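You operate a simulated robot arm through the tools that you are given. There is no shell and no other tool. Be economical: measure what you need, move in short steps, check, and stop when the job is done.

You are at the controls of a simulated two-armed robot. One attempt, no reset.

TASK
Blend pink water as the filling card says and wipe up the spill.
Fine: pink from the white jug to the clear jug's 250 ml line, then the bench tank tap up to the card's line; white jug and cloth go back. Set down upright: white jug.

It is judged by the outcome, as a careful person would: the job done as asked, and still so three seconds after it is handed in. It fails if anything else is knocked over, pushed out of place, dropped, spilled or broken. Flat cloth is picked up by pressing the open fingertips on it (5 to 10 N) and closing them slowly along it; thin cloth reads only 2 to 8 mm in the jaws.

THE ROBOT
Two 7-joint arms with two-finger parallel grippers on one trunk, on a base that drives. Base frame: it is fixed to the floor where the robot stands at the start and does not move with it; the origin is under the middle of the robot, x ahead of it, y to its left, z up; the surface under the hand at the start is at about z = 0.8. Lengths are in m, angles in degrees, forces in N, time in s.
The left shoulder is at the start at [0.125, 0.171, 1.16], the right one opposite. With the tool pointing down near the work surface each hand reaches from about 0.38 to 0.9 m from the robot's upright axis, wherever it stands, measured 20 degrees to its own side. Places, roughly: beaker by the tilting stand [-0.75, 1, 0.75]; bench tank tap [0.6, 0.8, 1.1]; folded cream cloth (13x7x4 cm) [0.6, -0.2, 0.8]; patch [0.6, -0.1, 0.8]. Payload 4.4 kg a hand.
The TCP of each hand is the grasp point between the finger pads, 0.023 m short of the fingertips. In the tool frame z runs along the fingers and y along their closing line. Largest opening 0.094 m; finger width 0.038, thickness 0.01; the body of the gripper, 0.054 by 0.096 m, starts 0.039 m behind the TCP.
Orientation is that of the tool frame in the base frame, as [roll, pitch, yaw] about the fixed x, y, z axes, in that order (R = Rz(yaw) Ry(pitch) Rx(roll)). With the fingers straight down and closing along the base's y, the tool's x points along the base's -x, its y along +y and its z along -z.

THE INTERFACE
- The arms move only by the tool arm_command. It takes "left_targets", "right_targets" or both (then of equal length, played together; a hand with none holds still); each is a list of rows, each a list of 7 numbers: the shift along the base's x, y, z in units of 400 mm (1.0 is 400 mm), then the turn, a rotation vector about the base's x, y, z in units of 180 degrees (1.0 is 180 degrees), then the finger opening in m, from 0 to 0.094. In form: [[x, y, z, rx, ry, rz, jaw], ...]. A call has 1 to 12 rows; each row is the pose to reach, as a shift and turn from the pose commanded when the call began. A call with a number of a shift or a turn outside -1 to 1 is refused whole. Each row takes 0.2 s and may step no farther than 0.05 m and 8.6 degrees from the row before; otherwise, or with a gripper value out of range, the whole call is refused. Where a pose cannot be reached the arm comes as near as it can. A force on the tool above 40 N (or 10 N above the force at the start of the call, whichever is more), or a blocked arm, ends the call early, and 0.2 s more pass. The fingers move at their own pace (about 0.072 m/s each) and stop on an object; they squeeze with about 24 N. The grip force told is the motor's: it shows also when the fingers shut on nothing. Time passes only in rows, and 0.2 s behind the last, so rows that repeat a pose let the fingers close. It gives the time, the measured TCP pose, the force on the tool (base axes), the opening and the grip force at its end, in the units of the frame above (readings bear some noise), with the torque about the TCP (base axes, N m) and any sound that the robot's microphone picked up.
- Cameras (640 x 400 px; columns grow to the right, rows downward): "scene" is now at [0.2453, 0.0315, 1.3222]; the picture's right is [0.30, -0.95, 0.00], its down [-0.35, -0.11, -0.93] and it looks along [0.89, 0.28, -0.37] (base axes); focal length 214 px, centre (320, 200). "left" rides on the left gripper at [0.086, -0.016, -0.074] in its tool frame; the picture's right is [0.18, 0.98, 0.00], its down [-0.58, 0.11, -0.81] and it looks along [-0.79, 0.15, 0.59] (tool axes); focal length 243 px, centre (320, 200). "right" rides on the right gripper at [0.086, 0.016, -0.075] in its tool frame; the picture's right is [-0.18, 0.98, 0.00], its down [-0.58, -0.11, -0.81] and it looks along [-0.79, -0.15, 0.59] (tool axes); focal length 243 px, centre (320, 200).
- snapshot(camera): a new picture of that camera. It takes no simulated time.
- raise_lower(by): slides the trunk up (or, below 0, down) by that many m; the arms and the scene camera ride with it, the base frame stays. It gives what a move gives, with no picture.
- steer(legs): drives the robot by 1 to 6 legs, each [ahead, left, turn to the left] in m, m and degrees, along the robot's own axes; the way and the turn of a leg run together, so that a leg with both is an arc; at most 1.5 m and 180 degrees a leg. The arms and the cameras ride along, it lands a little off, and it stops where it bumps. It gives what a move gives.
- aim_head(pan, tilt): turns the head with the scene camera to pan (to the left, within 80 degrees either way) and tilt (down, from -29 to 69), counted from straight ahead of the robot. It gives what a move gives.
- measure_at(camera, pixels): for up to 12 pixels [column, row] of the newest picture of that camera ("zoom" is the newest enlarged one), the place [x, y, z] in the base frame of the surface seen there, good to about 0.002 m. It takes no simulated time.
- inspect(camera, box): a new picture of the part [left, top, right, bottom] of that camera's present view, enlarged. It takes no simulated time.
- close_job(): hands the job in; it is judged then, once.

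Go step by step. Measure first, check grasps and placings, and put right what went wrong. The budget is 80 turns and 78 pictures, counting those below and the enlarged ones. Unless the task says otherwise, let go and move clear before handing in, and close with one line.

The tools are called as name(argument=value, ...) on one line, values as JSON. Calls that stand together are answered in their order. arm_command: Moves the arms, as the interface text tells. Its arguments: {"type":"object","properties":{"left_targets":{"type":"array","items":{"type":"array","items":{"type":"number"}}},"right_targets":{"type":"array","items":{"type":"array","items":{"type":"number"}}}},"required":[]} The other tools are called the same way: raise_lower (by) slides the trunk up or down; steer (legs) drives the base; aim_head (pan, tilt) turns the head that bears the scene camera; snapshot (camera) takes a picture; measure_at (camera, pixels) gives the place of the surface under pixels of a picture; inspect (camera, box) takes an enlarged picture of a part of a camera's view; close_job () hands the job in.

At the start:

```text
time: 0.0
left_position: [0.4316, 0.3568, 1.2927]
left_orientation: [-180.0, 0.0, -179.9]
left_force: [-0.4, -0.2, 0.7]
left_ft_torque: [0.06, -0.01, 0.02]
left_finger_gap: 0.0937
left_grasp_force: 0.1
right_position: [0.4567, -0.052, 1.3584]
right_orientation: [-180.0, 0.0, -180.0]
right_force: [-0.2, -0.5, -0.1]
right_ft_torque: [-0.02, -0.04, -0.02]
right_finger_gap: 0.0939
right_grasp_force: 0.0
trunk travel left (down, up): [-0.173, 0.215]
robot x, y, heading: [-0.0011, -0.0008, -0.0]
head pan, tilt: [17.6, 21.6]
```

scene: 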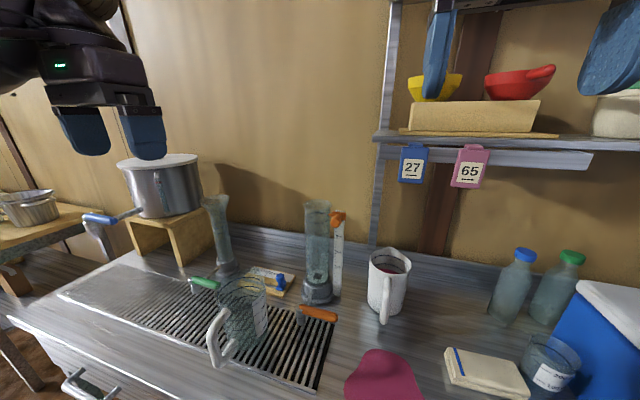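
right: 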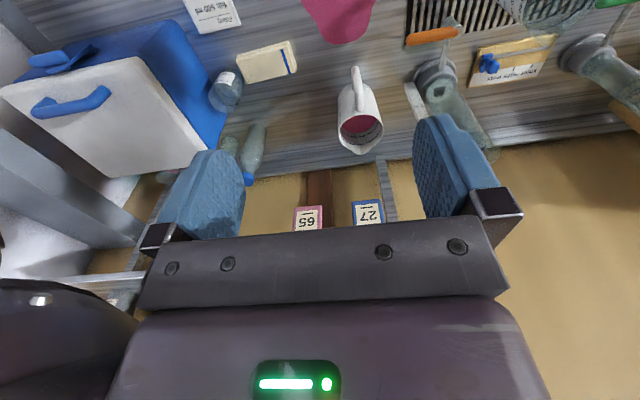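
left: 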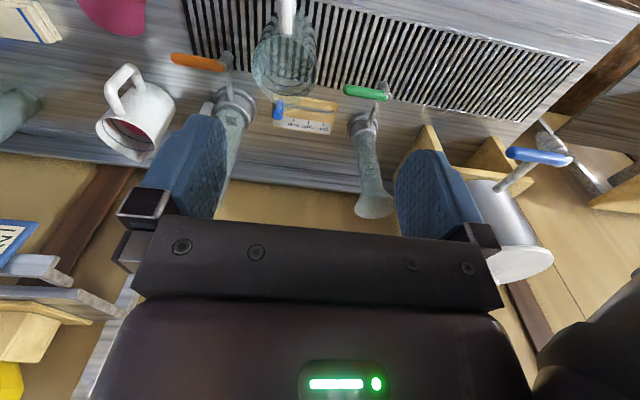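

The scene shows the clear jug at (240,310) on the grille, the white jug at (388,285), the spill at (385,375) and the cloth at (487,372). A card lies near (270,280), so I'll zoom in on it and the surroundings.

inspect(camera="scene", box=[180, 180, 420, 330])

inspect(camera="left", box=[160, 0, 420, 162])

inspect(camera="scene", box=[180, 260, 340, 360])

measure_at(camera="scene", pixels=[[388, 275], [386, 312], [240, 290], [215, 345], [385, 375], [487, 372], [100, 218], [205, 283], [320, 313], [160, 190], [270, 280], [140, 213]])

```text
2.67 times, centred on (300, 255) of scene
```

zoom: 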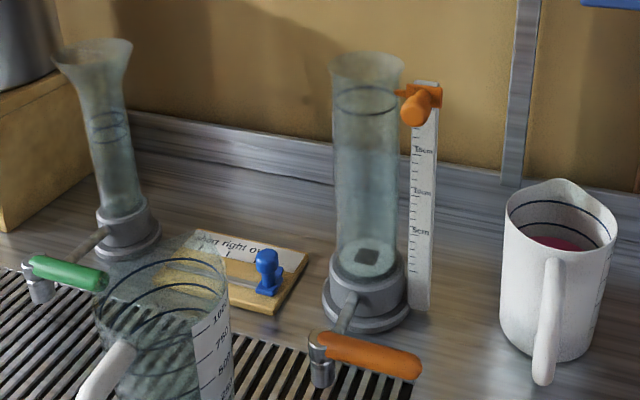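

```text
2.46 times, centred on (290, 81) of left
```

zoom: 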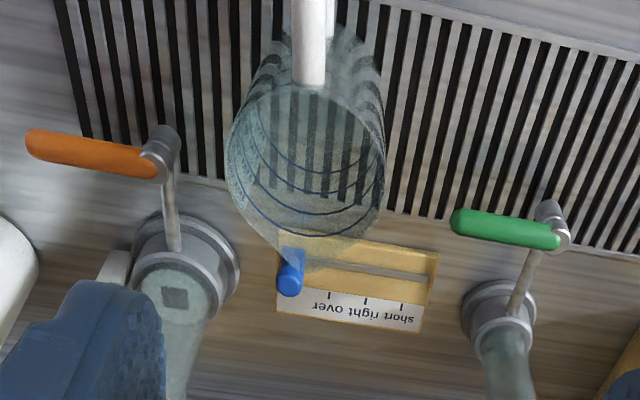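

```text
4.00 times, centred on (260, 310) of scene
```

zoom: 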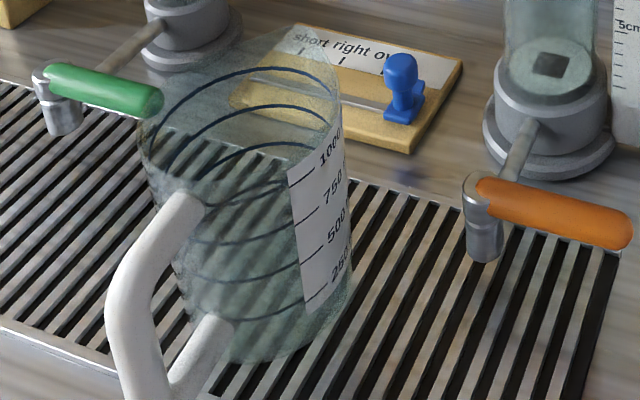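

```text
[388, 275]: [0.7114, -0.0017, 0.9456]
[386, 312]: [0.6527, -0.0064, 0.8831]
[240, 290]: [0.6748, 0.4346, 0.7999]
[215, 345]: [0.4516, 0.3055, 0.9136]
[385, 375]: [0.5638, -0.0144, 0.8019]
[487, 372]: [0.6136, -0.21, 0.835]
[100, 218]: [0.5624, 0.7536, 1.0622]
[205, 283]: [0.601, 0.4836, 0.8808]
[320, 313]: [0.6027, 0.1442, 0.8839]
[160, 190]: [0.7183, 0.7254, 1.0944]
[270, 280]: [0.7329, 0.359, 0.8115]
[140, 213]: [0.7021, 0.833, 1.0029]
```

The tank tap looks like the blue lever at (100,218). I'll look for the filling card, tank tap and surroundings.

inspect(camera="right", box=[160, 0, 400, 150])

inspect(camera="scene", box=[0, 140, 240, 290])

aim_head(pan=-35, tilt=35)

snapshot(camera="scene")

aim_head(pan=60, tilt=30)

snapshot(camera="scene")

```text
2.67 times, centred on (280, 75) of right
```

zoom: 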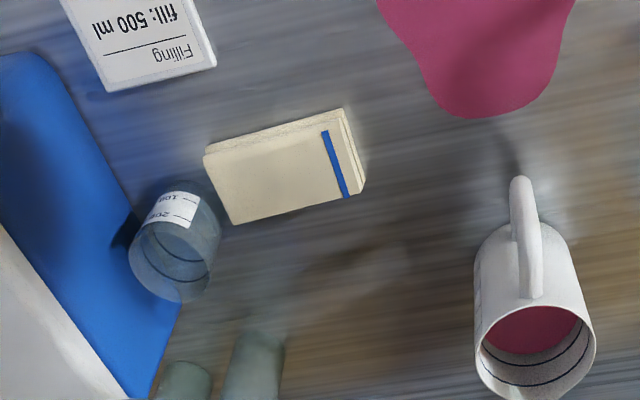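

```text
2.67 times, centred on (120, 215) of scene
```

zoom: 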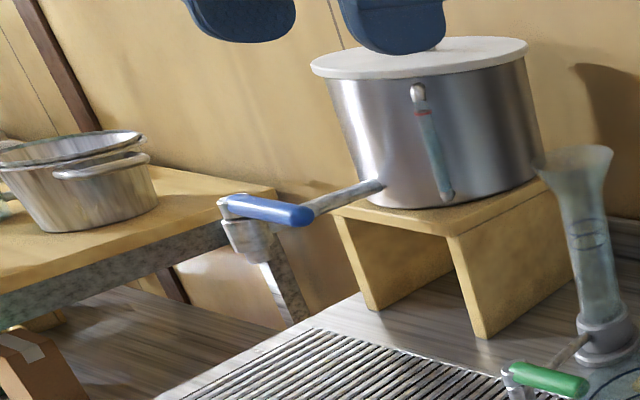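

```text
time: 1.2
left_position: [0.432, 0.356, 1.2928]
left_orientation: [-179.9, 0.1, -180.0]
left_force: [0.0, 0.1, -0.8]
left_ft_torque: [0.03, 0.04, -0.02]
left_finger_gap: 0.0939
left_grasp_force: 0.1
right_position: [0.4569, -0.0525, 1.3568]
right_orientation: [180.0, 0.0, -180.0]
right_force: [0.5, 0.9, 0.6]
right_ft_torque: [0.02, 0.0, -0.02]
right_finger_gap: 0.0938
right_grasp_force: 0.1
trunk travel left (down, up): [-0.173, 0.215]
robot x, y, heading: [0.0018, 0.0025, 0.1]
head pan, tilt: [-35.0, 35.0]
```

```text
69 pictures are left
```

scene: 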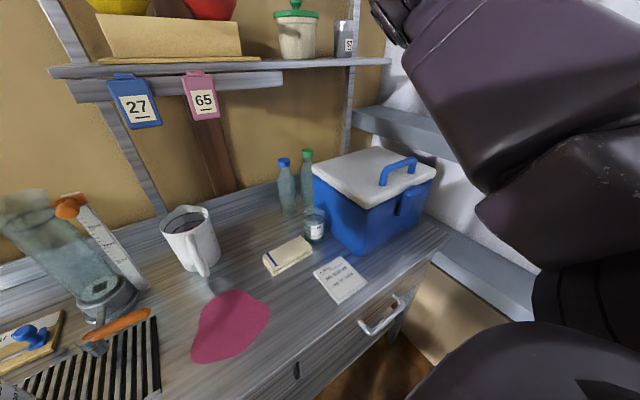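

```text
time: 2.9
left_position: [0.4328, 0.3563, 1.294]
left_orientation: [180.0, 0.0, 179.9]
left_force: [0.0, 0.1, -0.7]
left_ft_torque: [0.0, -0.01, -0.02]
left_finger_gap: 0.0937
left_grasp_force: 0.1
right_position: [0.4563, -0.0518, 1.3582]
right_orientation: [180.0, 0.1, -180.0]
right_force: [0.5, -0.2, 0.3]
right_ft_torque: [0.0, 0.01, 0.0]
right_finger_gap: 0.0938
right_grasp_force: 0.0
trunk travel left (down, up): [-0.173, 0.215]
robot x, y, heading: [0.0006, -0.001, -0.0]
head pan, tilt: [60.0, 30.0]
```

```text
68 pictures are left
```

scene: 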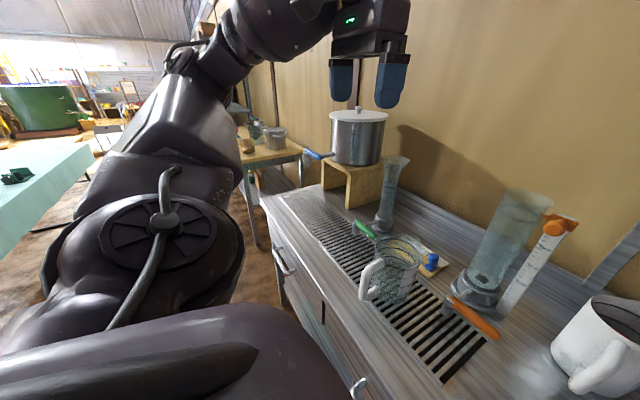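

The card at (340,278) reads "fill: 500 ml"; I'll zoom in to confirm it. I'll also get a close look at the tap and jug from a better angle.

inspect(camera="scene", box=[270, 90, 430, 190])

measure_at(camera="zoom", pixels=[[175, 255], [140, 248], [230, 262], [180, 270], [350, 130], [400, 370], [380, 480], [290, 150]])

aim_head(pan=-35, tilt=35)

inspect(camera="scene", box=[250, 220, 410, 320])

inspect(camera="scene", box=[140, 190, 300, 290])

measure_at(camera="zoom", pixels=[[200, 75], [90, 150], [300, 140], [210, 260], [260, 240], [250, 340], [180, 330], [280, 240], [310, 270], [270, 385], [200, 130], [200, 395]])

```text
4.00 times, centred on (350, 140) of scene
```

zoom: 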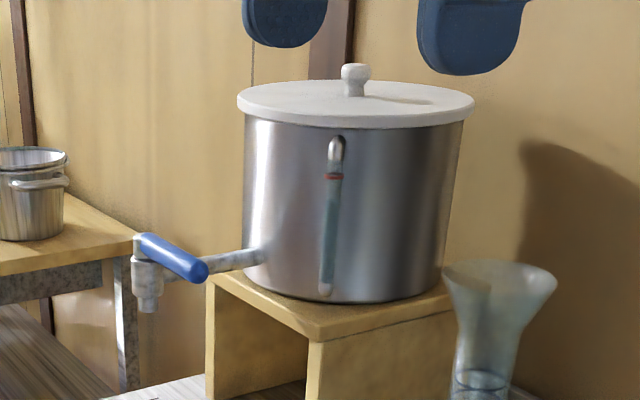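

```text
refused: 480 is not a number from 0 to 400
```

```text
time: 4.6
left_position: [0.4321, 0.3571, 1.2939]
left_orientation: [180.0, -0.1, -180.0]
left_force: [0.1, 0.7, 0.1]
left_ft_torque: [0.03, 0.02, 0.02]
left_finger_gap: 0.094
left_grasp_force: 0.0
right_position: [0.4555, -0.0519, 1.3576]
right_orientation: [180.0, 0.0, -179.9]
right_force: [-0.1, 0.5, 0.2]
right_ft_torque: [-0.02, -0.02, -0.01]
right_finger_gap: 0.0941
right_grasp_force: 0.0
trunk travel left (down, up): [-0.173, 0.215]
robot x, y, heading: [0.0042, 0.0027, 0.2]
head pan, tilt: [-35.0, 35.0]
```

```text
4.00 times, centred on (330, 270) of scene
```

zoom: 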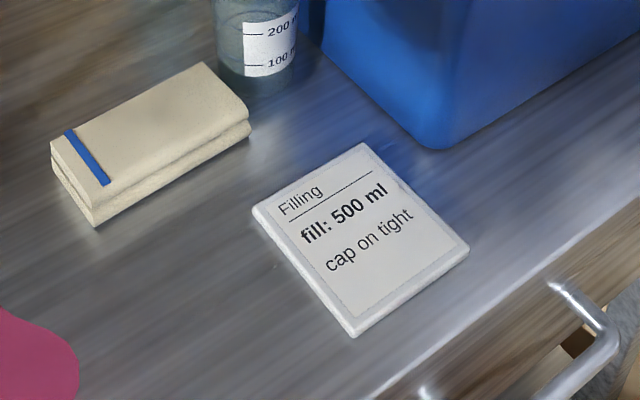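

```text
4.00 times, centred on (220, 240) of scene
```

zoom: 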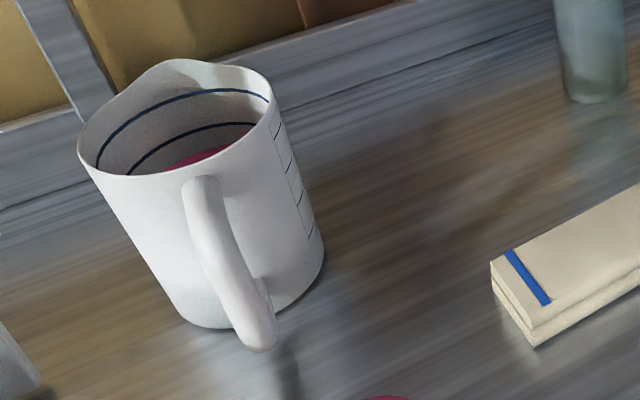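

```text
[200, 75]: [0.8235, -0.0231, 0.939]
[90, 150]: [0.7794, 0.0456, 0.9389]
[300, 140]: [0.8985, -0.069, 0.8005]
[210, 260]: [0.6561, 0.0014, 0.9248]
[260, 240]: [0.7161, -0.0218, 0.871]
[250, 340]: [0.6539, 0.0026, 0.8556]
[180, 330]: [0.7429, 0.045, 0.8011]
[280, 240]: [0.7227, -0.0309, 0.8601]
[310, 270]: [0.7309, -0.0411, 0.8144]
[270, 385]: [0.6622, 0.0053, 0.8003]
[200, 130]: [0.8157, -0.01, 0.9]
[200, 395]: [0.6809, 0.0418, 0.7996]
```

The card says fill: 500 ml, and the white jug is centred near [0.76,0] with its handle toward me at x≈0.655. Next I'll measure the clear jug, the tank tap and the grille.

aim_head(pan=45, tilt=35)

snapshot(camera="scene")

inspect(camera="scene", box=[320, 120, 480, 220])

```text
time: 6.2
left_position: [0.4311, 0.3552, 1.2932]
left_orientation: [180.0, 0.0, 180.0]
left_force: [0.1, -0.3, -1.0]
left_ft_torque: [-0.02, -0.02, 0.01]
left_finger_gap: 0.0939
left_grasp_force: 0.1
right_position: [0.4564, -0.0517, 1.3572]
right_orientation: [-179.9, 0.0, -180.0]
right_force: [-0.6, 0.1, 0.1]
right_ft_torque: [0.0, 0.03, 0.01]
right_finger_gap: 0.0939
right_grasp_force: 0.1
trunk travel left (down, up): [-0.173, 0.215]
robot x, y, heading: [-0.0007, 0.0009, 0.2]
head pan, tilt: [45.0, 35.0]
```

```text
64 pictures are left
```

scene: 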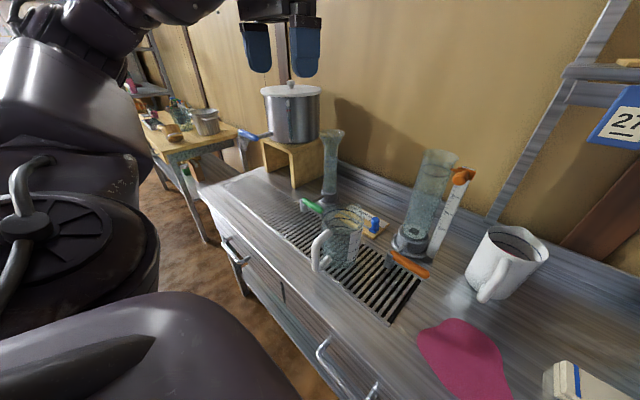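

```text
4.00 times, centred on (400, 170) of scene
```

zoom: 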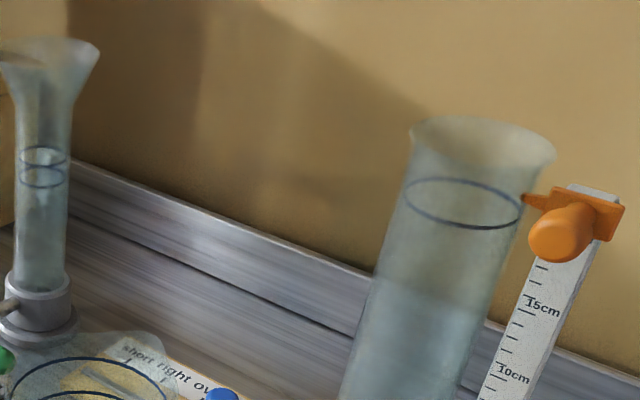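

inspect(camera="scene", box=[220, 70, 380, 170])

measure_at(camera="zoom", pixels=[[80, 255], [120, 255], [175, 265], [205, 268], [90, 285], [90, 240], [270, 270], [180, 290], [260, 390], [150, 250]])

measure_at(camera="scene", pixels=[[316, 250], [322, 268], [338, 212], [330, 262], [358, 245], [352, 262], [250, 180], [222, 192], [240, 225], [300, 190], [385, 320], [343, 300]])

inspect(camera="scene", box=[280, 190, 408, 270])

measure_at(camera="zoom", pixels=[[165, 290], [190, 235], [205, 390], [230, 300], [410, 160], [215, 120], [300, 90], [390, 280], [250, 200], [330, 350], [150, 330], [370, 330]])

```text
4.00 times, centred on (300, 120) of scene
```

zoom: 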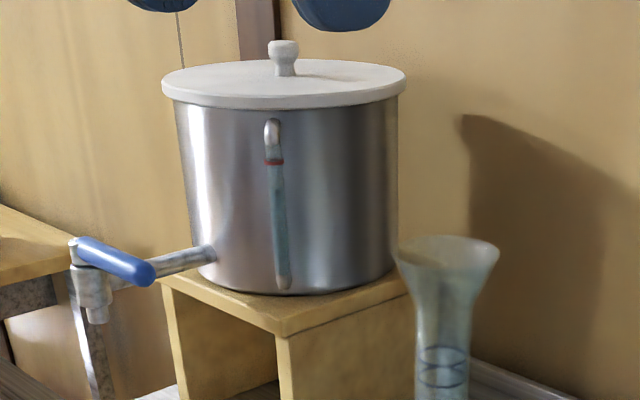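

```text
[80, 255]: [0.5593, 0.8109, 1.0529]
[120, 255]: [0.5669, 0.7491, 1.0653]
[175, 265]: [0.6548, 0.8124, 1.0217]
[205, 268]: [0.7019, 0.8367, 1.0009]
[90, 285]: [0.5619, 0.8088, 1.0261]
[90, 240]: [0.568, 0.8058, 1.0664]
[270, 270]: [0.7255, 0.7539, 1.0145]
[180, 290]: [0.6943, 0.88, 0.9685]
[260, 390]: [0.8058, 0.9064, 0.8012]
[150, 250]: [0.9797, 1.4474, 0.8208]
```

```text
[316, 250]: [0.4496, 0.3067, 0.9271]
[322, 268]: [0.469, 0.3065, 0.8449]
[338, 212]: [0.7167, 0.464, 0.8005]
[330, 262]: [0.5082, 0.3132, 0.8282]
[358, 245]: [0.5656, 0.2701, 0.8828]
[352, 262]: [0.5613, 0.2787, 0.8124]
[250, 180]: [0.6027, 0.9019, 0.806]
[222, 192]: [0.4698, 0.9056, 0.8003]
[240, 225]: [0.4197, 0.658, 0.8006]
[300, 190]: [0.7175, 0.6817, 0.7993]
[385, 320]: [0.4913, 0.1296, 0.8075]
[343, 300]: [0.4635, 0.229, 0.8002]
```

```text
5.00 times, centred on (344, 230) of scene
```

zoom: 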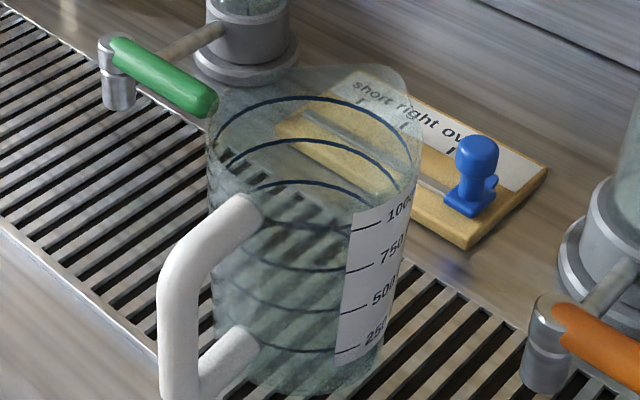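

```text
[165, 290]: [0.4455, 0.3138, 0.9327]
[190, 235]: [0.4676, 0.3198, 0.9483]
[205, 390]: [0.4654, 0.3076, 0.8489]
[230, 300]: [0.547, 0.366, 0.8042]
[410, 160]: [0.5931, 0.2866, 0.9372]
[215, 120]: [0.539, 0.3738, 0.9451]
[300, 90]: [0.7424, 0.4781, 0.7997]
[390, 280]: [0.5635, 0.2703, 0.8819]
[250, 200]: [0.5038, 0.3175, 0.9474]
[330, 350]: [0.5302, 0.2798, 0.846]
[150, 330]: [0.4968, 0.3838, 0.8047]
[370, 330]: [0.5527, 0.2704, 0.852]
```

The clear jug is centred near [0.56,0.325] (r≈0.054) with its handle at [0.45,0.31]. The tank spout is near [0.57,0.81,1.01] and its lever points along −y. I'll measure the orange tap lever, the cylinder and the jug rings before approaching the white jug.

measure_at(camera="scene", pixels=[[429, 275], [393, 257], [412, 240], [430, 160], [462, 175], [400, 245], [485, 295], [497, 268], [470, 345], [445, 320], [505, 385], [420, 340]])

measure_at(camera="zoom", pixels=[[350, 351], [355, 311], [362, 270], [370, 228], [290, 352], [290, 312], [300, 270], [340, 388], [250, 350], [300, 65]])

arm_command(right_targets=[[0, 0, -0.1, 0, -0.045, 0, 0.06], [0, 0.02, -0.2, 0, -0.09, 0, 0.06], [0, 0.04, -0.3, 0, -0.135, 0, 0.06], [0, 0.06, -0.4, 0, -0.18, 0, 0.06], [0, 0.08, -0.5, 0, -0.225, 0, 0.06], [0.02, 0.1, -0.6, 0, -0.27, 0, 0.06], [0.06, 0.125, -0.7, 0, -0.315, 0, 0.06], [0.1, 0.125, -0.8, 0, -0.36, 0, 0.06], [0.18, 0.125, -0.9, 0, -0.36, 0, 0.06], [0.25, 0.125, -1.0, 0, -0.36, 0, 0.06], [0.25, 0.125, -1.0, 0, -0.36, 0, 0.06]])

```text
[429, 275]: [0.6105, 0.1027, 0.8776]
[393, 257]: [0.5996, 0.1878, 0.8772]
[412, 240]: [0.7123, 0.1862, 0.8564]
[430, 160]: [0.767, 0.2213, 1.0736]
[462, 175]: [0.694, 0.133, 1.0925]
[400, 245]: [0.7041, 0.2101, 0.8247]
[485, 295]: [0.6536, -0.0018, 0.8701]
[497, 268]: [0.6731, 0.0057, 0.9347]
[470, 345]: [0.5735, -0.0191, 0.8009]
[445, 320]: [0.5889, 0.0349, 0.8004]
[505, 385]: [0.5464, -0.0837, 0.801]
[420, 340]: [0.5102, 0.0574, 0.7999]
```

```text
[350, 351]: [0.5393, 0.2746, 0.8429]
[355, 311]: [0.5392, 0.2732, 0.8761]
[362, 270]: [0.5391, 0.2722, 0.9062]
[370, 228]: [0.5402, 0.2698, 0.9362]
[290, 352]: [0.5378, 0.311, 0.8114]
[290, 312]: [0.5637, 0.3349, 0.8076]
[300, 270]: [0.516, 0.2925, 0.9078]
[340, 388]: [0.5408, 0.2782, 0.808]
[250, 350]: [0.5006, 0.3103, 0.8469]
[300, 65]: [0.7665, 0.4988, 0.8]
```

```text
refused: row 9 steps farther than a row can; nothing moved
```

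The 250, 500, 750 and 1000 rings sit at z≈0.844, 0.876, 0.906 and 0.937. One row stepped too far, so I'll resend with smaller steps.

arm_command(right_targets=[[0, 0, -0.1, 0, -0.045, 0, 0.06], [0, 0.02, -0.2, 0, -0.09, 0, 0.06], [0, 0.04, -0.3, 0, -0.135, 0, 0.06], [0, 0.06, -0.4, 0, -0.18, 0, 0.06], [0, 0.08, -0.5, 0, -0.225, 0, 0.06], [0.02, 0.1, -0.6, 0, -0.27, 0, 0.06], [0.06, 0.125, -0.7, 0, -0.315, 0, 0.06], [0.1, 0.125, -0.8, 0, -0.36, 0, 0.06], [0.16, 0.125, -0.9, 0, -0.36, 0, 0.06], [0.22, 0.125, -1.0, 0, -0.36, 0, 0.06], [0.25, 0.125, -1.0, 0, -0.36, 0, 0.06]])

aim_head(pan=10, tilt=40)

snapshot(camera="scene")

snapshot(camera="right")

```text
time: 8.6
left_position: [0.433, 0.3565, 1.2937]
left_orientation: [180.0, 0.0, -180.0]
left_force: [0.3, -0.4, -0.4]
left_ft_torque: [0.02, 0.03, -0.01]
left_finger_gap: 0.0943
left_grasp_force: 0.0
right_position: [0.5548, -0.0025, 0.9585]
right_orientation: [-179.9, 64.8, -179.9]
right_force: [-1.2, 0.4, 0.2]
right_ft_torque: [-0.01, 0.0, 0.01]
right_finger_gap: 0.0598
right_grasp_force: 0.1
trunk travel left (down, up): [-0.173, 0.215]
robot x, y, heading: [0.0009, -0.0014, 0.2]
head pan, tilt: [45.0, 35.0]
```

```text
time: 9.6
left_position: [0.432, 0.356, 1.2937]
left_orientation: [-179.9, 0.0, 180.0]
left_force: [0.8, 0.4, 1.2]
left_ft_torque: [0.02, -0.04, 0.0]
left_finger_gap: 0.0938
left_grasp_force: 0.1
right_position: [0.5551, -0.0024, 0.9584]
right_orientation: [-179.9, 64.8, -180.0]
right_force: [-0.1, -0.8, 0.3]
right_ft_torque: [0.02, 0.01, -0.02]
right_finger_gap: 0.06
right_grasp_force: 0.1
trunk travel left (down, up): [-0.173, 0.215]
robot x, y, heading: [-0.0014, 0.0002, -0.3]
head pan, tilt: [10.0, 40.0]
```

```text
60 pictures are left
```

scene: 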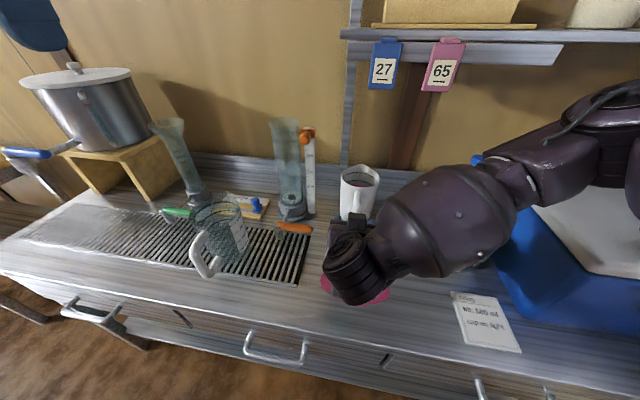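

```text
59 pictures are left
```

right: 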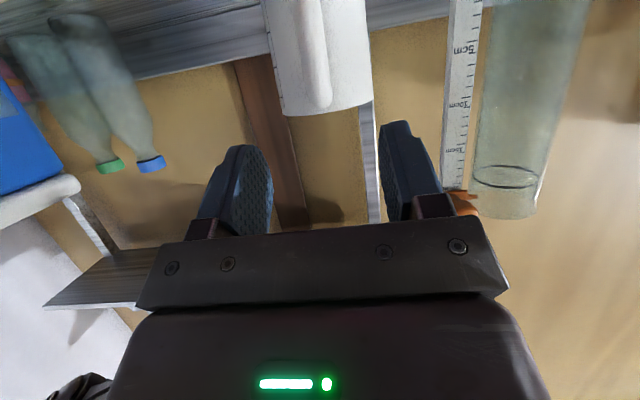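

The white jug's handle at (315,50) in the right picture lines up with the middle of the jaws. I'll lower, move forward and close.

arm_command(right_targets=[[0.05, 0.002, -0.07, 0, 0, 0, 0.06], [0.1, 0.004, -0.14, 0, 0, 0, 0.06], [0.18, 0.006, -0.155, 0, 0, 0, 0.06], [0.24, 0.006, -0.158, 0, 0, 0, 0.06], [0.275, 0.006, -0.158, 0, 0, 0, 0.06], [0.275, 0.006, -0.158, 0, 0, 0, 0.03], [0.275, 0.006, -0.158, 0, 0, 0, 0.0], [0.275, 0.006, -0.158, 0, 0, 0, 0.0], [0.275, 0.006, -0.158, 0, 0, 0, 0.0]])

inspect(camera="scene", box=[270, 150, 430, 250])

snapshot(camera="right")

```text
time: 11.6
left_position: [0.4327, 0.3567, 1.2935]
left_orientation: [180.0, 0.0, 179.9]
left_force: [0.3, -0.1, 0.3]
left_ft_torque: [0.0, 0.01, 0.0]
left_finger_gap: 0.0939
left_grasp_force: 0.1
right_position: [0.6662, 0.0001, 0.8936]
right_orientation: [180.0, 64.8, 179.9]
right_force: [1.4, -0.5, 0.5]
right_ft_torque: [-0.07, 0.15, -0.03]
right_finger_gap: 0.0199
right_grasp_force: 23.4
trunk travel left (down, up): [-0.173, 0.215]
robot x, y, heading: [-0.0028, -0.0025, 0.2]
head pan, tilt: [10.0, 40.0]
```

```text
4.00 times, centred on (350, 200) of scene
```

zoom: 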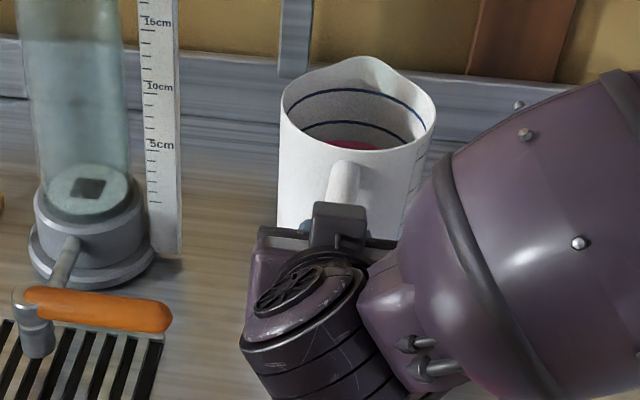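

```text
57 pictures are left
```

right: 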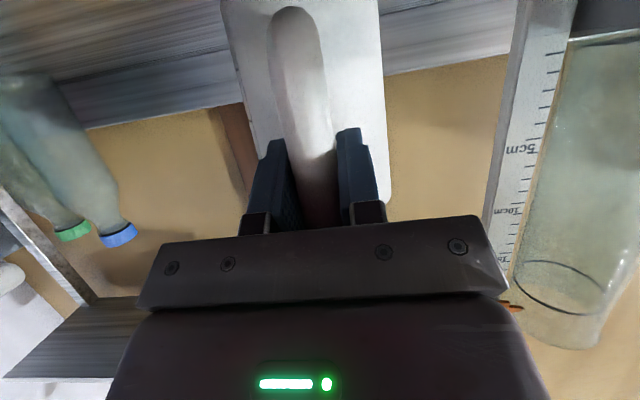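

The gap reads 0.020 m at 23 N, so the handle is gripped. I'll lift a little and check that the jug doesn't sag.

measure_at(camera="zoom", pixels=[[350, 143], [365, 145], [335, 141], [300, 110], [410, 110], [360, 58]])

arm_command(right_targets=[[0, 0, 0.01, 0, 0, 0, 0], [0, 0, 0.025, 0, 0, 0, 0], [0, 0, 0.05, 0, 0, 0, 0], [0, 0, 0.05, 0, 0, 0, 0]])

inspect(camera="scene", box=[270, 150, 430, 250])

```text
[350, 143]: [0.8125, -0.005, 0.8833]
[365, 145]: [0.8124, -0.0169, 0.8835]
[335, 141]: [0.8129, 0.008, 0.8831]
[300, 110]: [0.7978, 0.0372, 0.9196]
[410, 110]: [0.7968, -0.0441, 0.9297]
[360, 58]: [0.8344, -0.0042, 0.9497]
```

```text
time: 12.6
left_position: [0.4334, 0.3563, 1.2928]
left_orientation: [180.0, -0.2, 180.0]
left_force: [0.8, 0.0, -0.3]
left_ft_torque: [0.0, -0.02, 0.0]
left_finger_gap: 0.094
left_grasp_force: 0.0
right_position: [0.667, 0.0015, 0.9142]
right_orientation: [-180.0, 64.7, 180.0]
right_force: [0.9, -0.1, -7.9]
right_ft_torque: [0.06, 0.64, -0.01]
right_finger_gap: 0.0197
right_grasp_force: 23.9
trunk travel left (down, up): [-0.173, 0.215]
robot x, y, heading: [-0.0011, -0.0038, -0.0]
head pan, tilt: [10.0, 40.0]
```

```text
4.00 times, centred on (350, 200) of scene
```

zoom: 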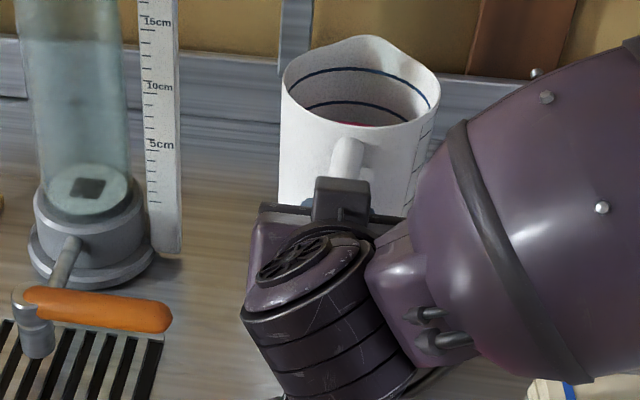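

The jug lifts cleanly (≈8 N) and stays upright. I'll raise it and draw it back toward me.

arm_command(right_targets=[[0, 0, 0.03, 0, 0, 0, 0], [-0.02, 0, 0.09, 0, 0, 0, 0], [-0.06, 0, 0.16, 0, 0, 0, 0], [-0.12, 0, 0.23, 0, 0, 0, 0], [-0.19, 0, 0.29, 0, 0, 0, 0], [-0.27, 0, 0.34, 0, 0, 0, 0], [-0.35, 0, 0.38, 0, 0, 0, 0], [-0.42, 0, 0.41, 0, 0, 0, 0], [-0.48, 0, 0.415, 0, 0, 0, 0], [-0.51, 0, 0.415, 0, 0, 0, 0], [-0.51, 0, 0.415, 0, 0, 0, 0]])

snapshot(camera="scene")

```text
time: 15.0
left_position: [0.4324, 0.3562, 1.2936]
left_orientation: [-180.0, 0.0, 180.0]
left_force: [-0.1, 0.2, -0.1]
left_ft_torque: [0.0, -0.02, 0.0]
left_finger_gap: 0.094
left_grasp_force: 0.1
right_position: [0.4613, 0.0001, 1.0811]
right_orientation: [-180.0, 64.7, -179.9]
right_force: [0.1, 0.3, -7.0]
right_ft_torque: [0.05, 0.6, -0.05]
right_finger_gap: 0.0196
right_grasp_force: 24.1
trunk travel left (down, up): [-0.173, 0.215]
robot x, y, heading: [0.0013, 0.0011, -0.0]
head pan, tilt: [10.0, 40.0]
```

```text
55 pictures are left
```

scene: 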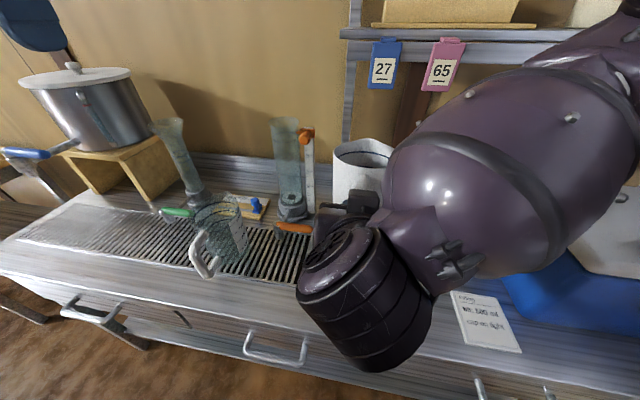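

Jug held upright at [0.461,0,1.081]. I'll yaw it 60° toward the clear jug while the left hand moves to [0.50,0.53,1.05], so its camera can look at the clear jug.

arm_command(right_targets=[[0, 0.036, 0, 0, 0, 0.03, 0], [0, 0.072, 0, 0, 0, 0.06, 0], [0, 0.108, 0, 0, 0, 0.09, 0], [0, 0.144, 0, 0, 0, 0.12, 0], [0, 0.18, 0, 0, 0, 0.15, 0], [0, 0.216, 0, 0, 0, 0.18, 0], [0, 0.252, 0, 0, 0, 0.21, 0], [0.005, 0.288, 0, 0, 0, 0.24, 0], [0.01, 0.324, 0, 0, 0, 0.27, 0], [0.01, 0.36, 0, 0, 0, 0.3, 0], [0.01, 0.396, 0, 0, 0, 0.333, 0], [0.01, 0.396, 0, 0, 0, 0.333, 0]], left_targets=[[0.015, 0.04, -0.055, 0, 0, -0.0455, 0.09], [0.03, 0.08, -0.11, 0, 0, -0.091, 0.09], [0.045, 0.12, -0.165, 0, 0, -0.1365, 0.09], [0.06, 0.16, -0.22, 0, 0, -0.182, 0.09], [0.075, 0.2, -0.275, 0, 0, -0.2275, 0.09], [0.09, 0.24, -0.33, 0, 0, -0.273, 0.09], [0.105, 0.28, -0.385, 0, 0, -0.3185, 0.09], [0.12, 0.32, -0.44, 0, 0, -0.364, 0.09], [0.14, 0.36, -0.5, 0, 0, -0.4095, 0.09], [0.16, 0.4, -0.55, 0, 0, -0.455, 0.09], [0.175, 0.435, -0.6, 0, 0, -0.5, 0.09], [0.175, 0.435, -0.6, 0, 0, -0.5, 0.09]])

snapshot(camera="scene")

snapshot(camera="left")

```text
time: 17.6
left_position: [0.5008, 0.5304, 1.0526]
left_orientation: [-180.0, 0.0, 89.9]
left_force: [-0.4, -0.5, 0.1]
left_ft_torque: [-0.01, 0.02, -0.01]
left_finger_gap: 0.0901
left_grasp_force: 0.0
right_position: [0.4664, 0.1589, 1.0812]
right_orientation: [-179.9, 64.8, -119.9]
right_force: [-0.7, -0.1, -7.3]
right_ft_torque: [-0.47, 0.32, 0.01]
right_finger_gap: 0.0196
right_grasp_force: 24.2
trunk travel left (down, up): [-0.173, 0.215]
robot x, y, heading: [0.0027, 0.0034, -0.0]
head pan, tilt: [10.0, 40.0]
```

```text
54 pictures are left
```

scene: 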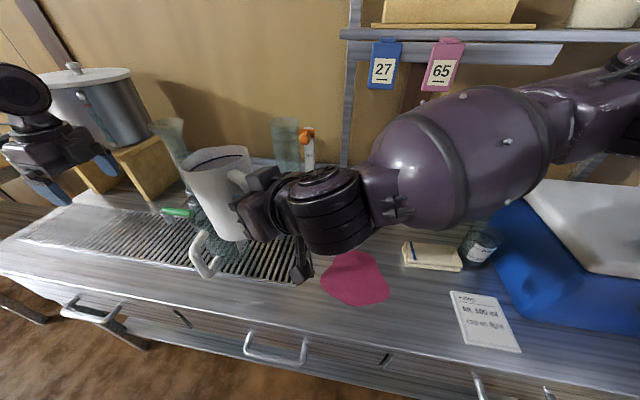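

```text
53 pictures are left
```

left: 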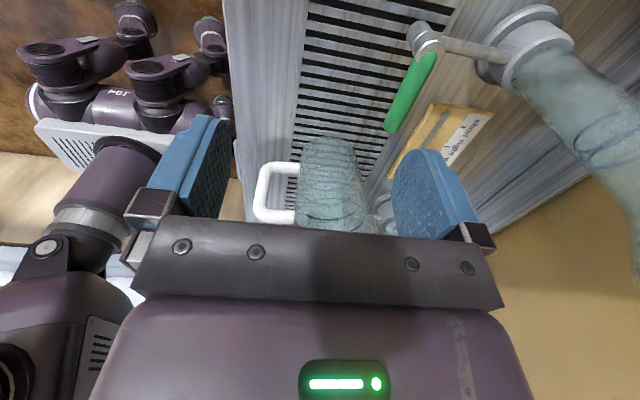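

The left camera sees the clear jug's lower half at (330,185), and the white jug is poised above it. I'll check where its spout lip is before tilting.

inspect(camera="scene", box=[150, 130, 310, 230])

measure_at(camera="zoom", pixels=[[135, 100], [180, 80], [250, 65], [395, 95], [125, 125], [280, 145], [240, 110], [220, 150]])

```text
4.00 times, centred on (230, 180) of scene
```

zoom: 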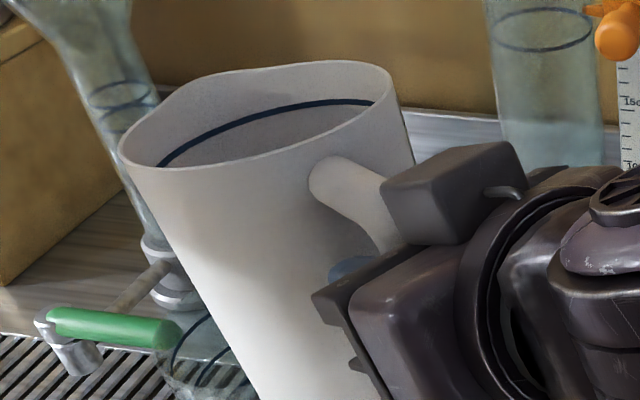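

```text
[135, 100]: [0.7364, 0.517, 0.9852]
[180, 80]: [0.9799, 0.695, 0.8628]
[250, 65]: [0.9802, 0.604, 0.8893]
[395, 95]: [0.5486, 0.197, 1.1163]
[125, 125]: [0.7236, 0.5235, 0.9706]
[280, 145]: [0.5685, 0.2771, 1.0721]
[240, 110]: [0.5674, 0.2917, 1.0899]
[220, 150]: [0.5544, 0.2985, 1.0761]
```

The computed lip position, [0.55,0.305], is over the clear jug. I'll tilt to 45°, which should be just short of flowing.

arm_command(right_targets=[[0, 0, 0.04, -0.036, 0.021, 0, 0], [0, 0, 0.06, -0.072, 0.042, 0, 0], [0, 0.005, 0.06, -0.108, 0.0625, 0, 0], [0, 0.01, 0.05, -0.144, 0.083, 0, 0], [0.005, 0.018, 0.03, -0.18, 0.104, 0, 0], [0.005, 0.018, 0.015, -0.2165, 0.125, 0, 0], [0.005, 0.018, 0.01, -0.2165, 0.125, 0, 0]])

aim_head(pan=35, tilt=40)

snapshot(camera="scene")

inspect(camera="left", box=[240, 120, 400, 220])

```text
time: 19.2
left_position: [0.5013, 0.5297, 1.0522]
left_orientation: [-179.9, -0.1, 90.0]
left_force: [-0.3, 0.7, 0.7]
left_ft_torque: [-0.01, -0.02, 0.0]
left_finger_gap: 0.0901
left_grasp_force: 0.1
right_position: [0.4689, 0.1656, 1.0846]
right_orientation: [179.9, 19.7, -120.1]
right_force: [0.4, 1.0, -6.3]
right_ft_torque: [-0.14, 0.15, 0.03]
right_finger_gap: 0.0201
right_grasp_force: 23.9
trunk travel left (down, up): [-0.173, 0.215]
robot x, y, heading: [0.0008, -0.0006, -0.2]
head pan, tilt: [10.0, 40.0]
```

```text
time: 20.1
left_position: [0.5011, 0.5321, 1.0538]
left_orientation: [179.9, 0.1, 90.0]
left_force: [-0.2, 0.8, 0.2]
left_ft_torque: [0.01, 0.04, 0.0]
left_finger_gap: 0.0899
left_grasp_force: 0.1
right_position: [0.4691, 0.1666, 1.0835]
right_orientation: [180.0, 19.7, -120.1]
right_force: [0.4, 0.1, -6.1]
right_ft_torque: [-0.1, 0.16, 0.0]
right_finger_gap: 0.0198
right_grasp_force: 23.9
trunk travel left (down, up): [-0.173, 0.215]
robot x, y, heading: [-0.001, 0.0037, -0.1]
head pan, tilt: [35.0, 40.0]
```

```text
51 pictures are left
```

scene: 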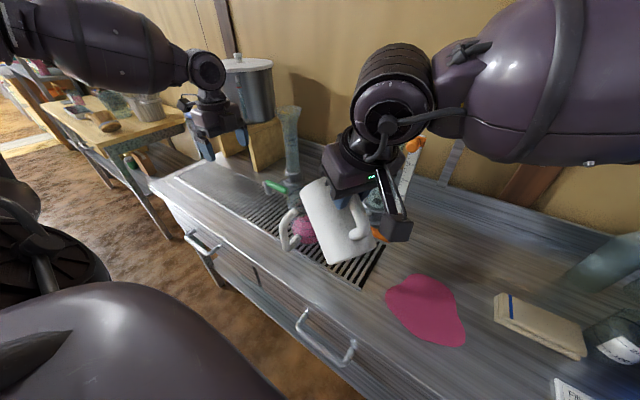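

```text
4.00 times, centred on (320, 170) of left
```

zoom: 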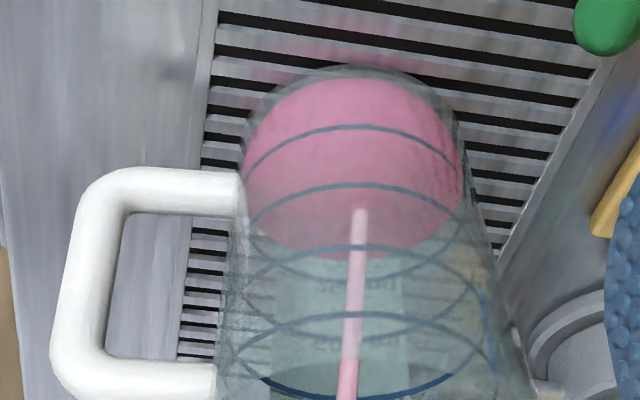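

It's already pouring: a stream shows at (350,300). I'll measure the liquid surface against the rings before any more time passes.

measure_at(camera="zoom", pixels=[[350, 225], [300, 225], [400, 230], [350, 170], [350, 125], [350, 100], [350, 186], [350, 245], [270, 200], [440, 190]])

```text
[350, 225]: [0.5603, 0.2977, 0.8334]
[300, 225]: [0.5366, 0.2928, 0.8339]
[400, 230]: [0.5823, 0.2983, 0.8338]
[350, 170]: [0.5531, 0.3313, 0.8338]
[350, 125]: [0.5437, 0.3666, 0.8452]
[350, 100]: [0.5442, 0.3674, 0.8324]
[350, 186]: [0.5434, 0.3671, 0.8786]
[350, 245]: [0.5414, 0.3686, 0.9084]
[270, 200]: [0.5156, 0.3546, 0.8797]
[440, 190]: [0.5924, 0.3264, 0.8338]
```

The level is at z=0.834 against the 250 ring at 0.845, so roughly 80 ml remain. The force readings suggest the flow is slowing, so I'll hold briefly and re-measure.

arm_command(right_targets=[[0, 0, 0, 0, 0, 0, 0]])

inspect(camera="left", box=[240, 120, 400, 220])

measure_at(camera="zoom", pixels=[[310, 225], [300, 215], [400, 225], [320, 170], [350, 125], [300, 127], [420, 200]])

```text
time: 20.5
left_position: [0.5006, 0.5304, 1.0526]
left_orientation: [-180.0, 0.0, 90.1]
left_force: [0.3, -0.1, -0.7]
left_ft_torque: [0.0, 0.04, 0.0]
left_finger_gap: 0.0899
left_grasp_force: 0.1
right_position: [0.4682, 0.1654, 1.0847]
right_orientation: [-180.0, 19.7, -120.1]
right_force: [0.3, 0.1, -5.6]
right_ft_torque: [-0.07, 0.08, 0.0]
right_finger_gap: 0.0197
right_grasp_force: 24.5
trunk travel left (down, up): [-0.173, 0.215]
robot x, y, heading: [0.0012, 0.0007, 0.1]
head pan, tilt: [35.0, 40.0]
```

```text
4.00 times, centred on (320, 170) of left
```

zoom: 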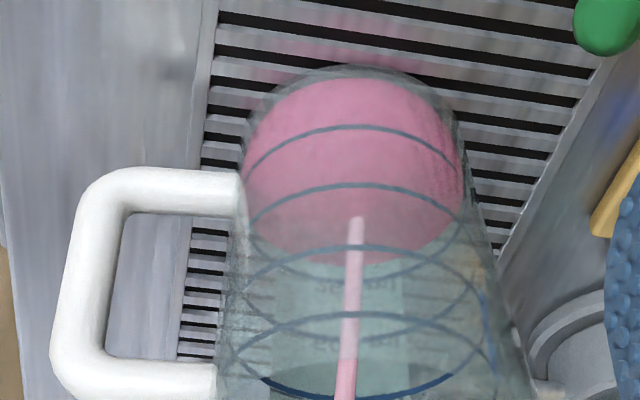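

```text
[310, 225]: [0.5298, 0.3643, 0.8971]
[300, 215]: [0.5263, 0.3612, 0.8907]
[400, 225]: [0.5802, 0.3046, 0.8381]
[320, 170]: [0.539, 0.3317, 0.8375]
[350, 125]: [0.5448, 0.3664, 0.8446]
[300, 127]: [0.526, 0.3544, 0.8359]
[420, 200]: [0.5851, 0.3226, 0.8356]
```

The level is 0.8378 and rising about 8–10 mm/s. One more short hold, then tilt back to stop.

arm_command(right_targets=[[0, 0, 0, 0, 0, 0, 0], [0, 0, 0, 0.039, -0.0225, 0, 0], [0, 0, 0.01, 0.078, -0.045, 0, 0]])

inspect(camera="left", box=[240, 120, 400, 220])

measure_at(camera="zoom", pixels=[[310, 225], [300, 235], [400, 225], [320, 170], [350, 125], [280, 170], [420, 200], [350, 200]])

```text
time: 21.3
left_position: [0.5013, 0.5305, 1.0529]
left_orientation: [179.9, 0.0, 90.0]
left_force: [-0.8, -0.4, -0.5]
left_ft_torque: [0.02, 0.0, 0.01]
left_finger_gap: 0.09
left_grasp_force: 0.0
right_position: [0.469, 0.165, 1.0876]
right_orientation: [-180.0, 36.0, -120.1]
right_force: [-0.5, 0.4, -5.8]
right_ft_torque: [-0.2, 0.14, -0.01]
right_finger_gap: 0.0197
right_grasp_force: 23.8
trunk travel left (down, up): [-0.173, 0.215]
robot x, y, heading: [-0.002, -0.0028, -0.0]
head pan, tilt: [35.0, 40.0]
```

```text
4.00 times, centred on (320, 170) of left
```

zoom: 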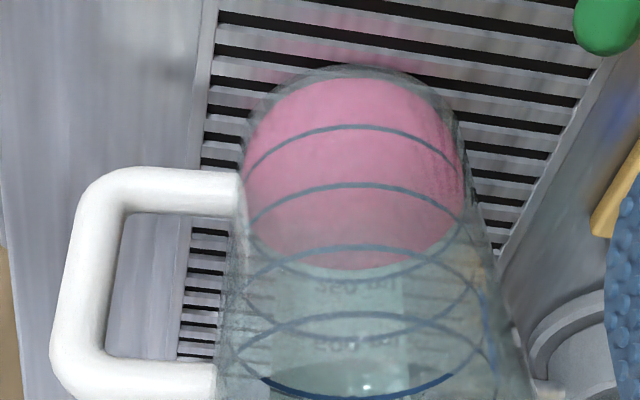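

```text
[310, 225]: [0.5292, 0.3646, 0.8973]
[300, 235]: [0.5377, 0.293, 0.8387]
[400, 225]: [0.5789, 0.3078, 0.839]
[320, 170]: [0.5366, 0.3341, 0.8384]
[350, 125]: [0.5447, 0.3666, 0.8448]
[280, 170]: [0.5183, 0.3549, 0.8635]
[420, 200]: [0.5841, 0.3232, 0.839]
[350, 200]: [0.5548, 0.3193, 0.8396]
```

The flow has stopped with the level at 0.839, 5 mm under the 0.844 ring. I'll give a short second pour.

arm_command(right_targets=[[0, 0, -0.005, -0.039, 0.0225, 0, 0], [0, 0, -0.01, -0.078, 0.045, 0, 0], [0, 0, -0.01, -0.083, 0.048, 0, 0], [0, 0, -0.005, -0.039, 0.0225, 0, 0], [0, 0, 0, 0, 0, 0, 0]])

inspect(camera="left", box=[240, 120, 400, 220])

measure_at(camera="zoom", pixels=[[310, 225], [300, 235], [400, 225], [320, 170], [350, 125], [280, 170], [420, 200], [350, 200]])

```text
refused: row 4 steps farther than a row can; nothing moved
```

```text
4.00 times, centred on (320, 170) of left
```

zoom: 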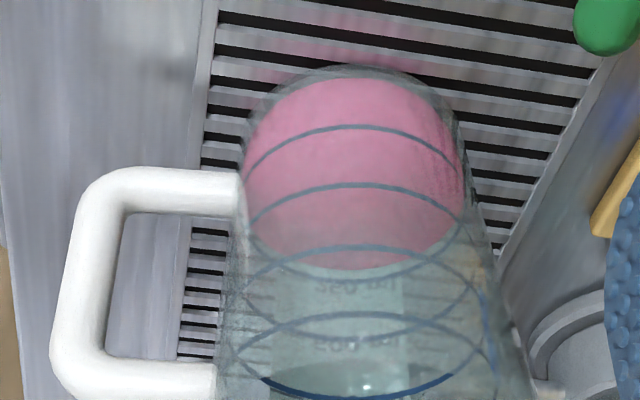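

```text
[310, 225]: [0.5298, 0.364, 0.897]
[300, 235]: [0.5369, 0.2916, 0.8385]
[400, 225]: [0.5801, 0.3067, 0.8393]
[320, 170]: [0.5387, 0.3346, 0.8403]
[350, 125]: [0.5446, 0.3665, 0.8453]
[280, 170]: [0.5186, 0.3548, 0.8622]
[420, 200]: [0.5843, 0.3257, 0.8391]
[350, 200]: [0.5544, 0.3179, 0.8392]
```

arm_command(right_targets=[[0, 0, -0.005, -0.039, 0.0225, 0, 0], [0, 0, -0.01, -0.078, 0.045, 0, 0], [0, 0, -0.01, -0.082, 0.047, 0, 0], [0, 0, -0.008, -0.045, 0.026, 0, 0], [0, 0, 0, -0.006, 0.003, 0, 0]])

inspect(camera="left", box=[240, 120, 400, 220])

measure_at(camera="zoom", pixels=[[310, 265], [300, 235], [400, 225], [320, 170], [350, 125], [390, 170], [420, 200], [350, 200]])

```text
time: 22.5
left_position: [0.5019, 0.5305, 1.0529]
left_orientation: [-180.0, 0.0, 89.9]
left_force: [-1.0, 0.0, 0.1]
left_ft_torque: [0.0, 0.03, 0.0]
left_finger_gap: 0.09
left_grasp_force: 0.1
right_position: [0.4691, 0.1661, 1.0883]
right_orientation: [-179.8, 34.8, -119.9]
right_force: [-0.2, -0.1, -6.1]
right_ft_torque: [-0.17, 0.1, 0.01]
right_finger_gap: 0.0195
right_grasp_force: 23.6
trunk travel left (down, up): [-0.173, 0.215]
robot x, y, heading: [0.0016, -0.0009, 0.1]
head pan, tilt: [35.0, 40.0]
```

```text
4.00 times, centred on (320, 170) of left
```

zoom: 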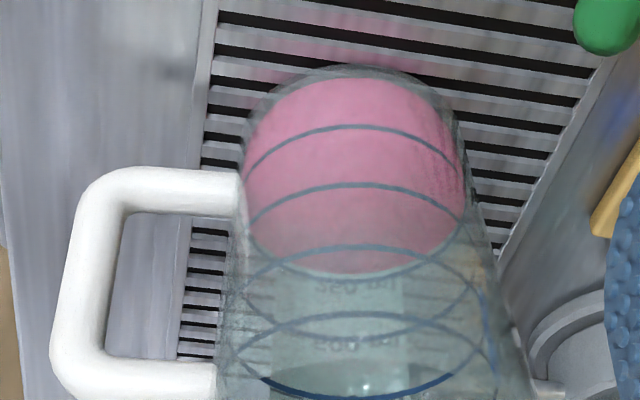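

```text
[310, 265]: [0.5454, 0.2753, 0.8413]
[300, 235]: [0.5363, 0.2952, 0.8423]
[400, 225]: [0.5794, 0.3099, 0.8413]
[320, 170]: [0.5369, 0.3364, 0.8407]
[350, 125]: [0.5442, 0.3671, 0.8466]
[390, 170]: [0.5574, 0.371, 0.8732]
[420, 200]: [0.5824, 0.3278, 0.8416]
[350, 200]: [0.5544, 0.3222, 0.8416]
```

The level is now 0.8415, about 2–3 mm below the line. One more identical short pour.

arm_command(right_targets=[[0, 0, -0.005, -0.033, 0.019, 0, 0], [0, 0, -0.01, -0.072, 0.042, 0, 0], [0, 0, -0.01, -0.079, 0.0455, 0, 0], [0, 0, -0.008, -0.045, 0.026, 0, 0], [0, 0, 0, -0.006, 0.003, 0, 0], [0, 0, 0.01, 0.03, -0.017, 0, 0]])

inspect(camera="left", box=[240, 120, 400, 220])

measure_at(camera="zoom", pixels=[[310, 265], [300, 235], [400, 225], [320, 170], [350, 125], [330, 280], [420, 200], [350, 200], [330, 277]])

```text
time: 23.9
left_position: [0.5006, 0.5302, 1.0539]
left_orientation: [180.0, 0.0, 90.0]
left_force: [0.7, -0.6, -1.1]
left_ft_torque: [0.0, -0.01, -0.02]
left_finger_gap: 0.0898
left_grasp_force: 0.1
right_position: [0.4688, 0.165, 1.0918]
right_orientation: [-180.0, 41.0, -120.1]
right_force: [1.1, 0.4, -5.5]
right_ft_torque: [-0.25, 0.16, 0.01]
right_finger_gap: 0.0197
right_grasp_force: 23.7
trunk travel left (down, up): [-0.173, 0.215]
robot x, y, heading: [0.0, 0.0011, 0.1]
head pan, tilt: [35.0, 40.0]
```

```text
4.00 times, centred on (320, 170) of left
```

zoom: 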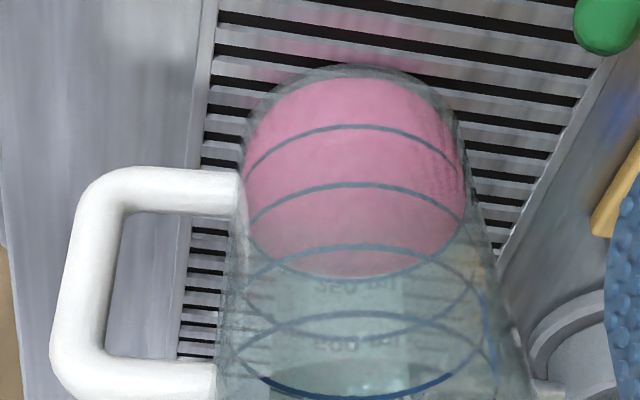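

```text
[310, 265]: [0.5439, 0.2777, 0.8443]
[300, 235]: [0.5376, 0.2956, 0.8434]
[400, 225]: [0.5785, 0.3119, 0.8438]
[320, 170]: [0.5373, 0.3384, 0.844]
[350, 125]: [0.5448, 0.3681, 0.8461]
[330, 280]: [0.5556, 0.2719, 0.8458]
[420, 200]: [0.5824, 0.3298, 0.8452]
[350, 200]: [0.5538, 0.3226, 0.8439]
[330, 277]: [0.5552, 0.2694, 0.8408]
```

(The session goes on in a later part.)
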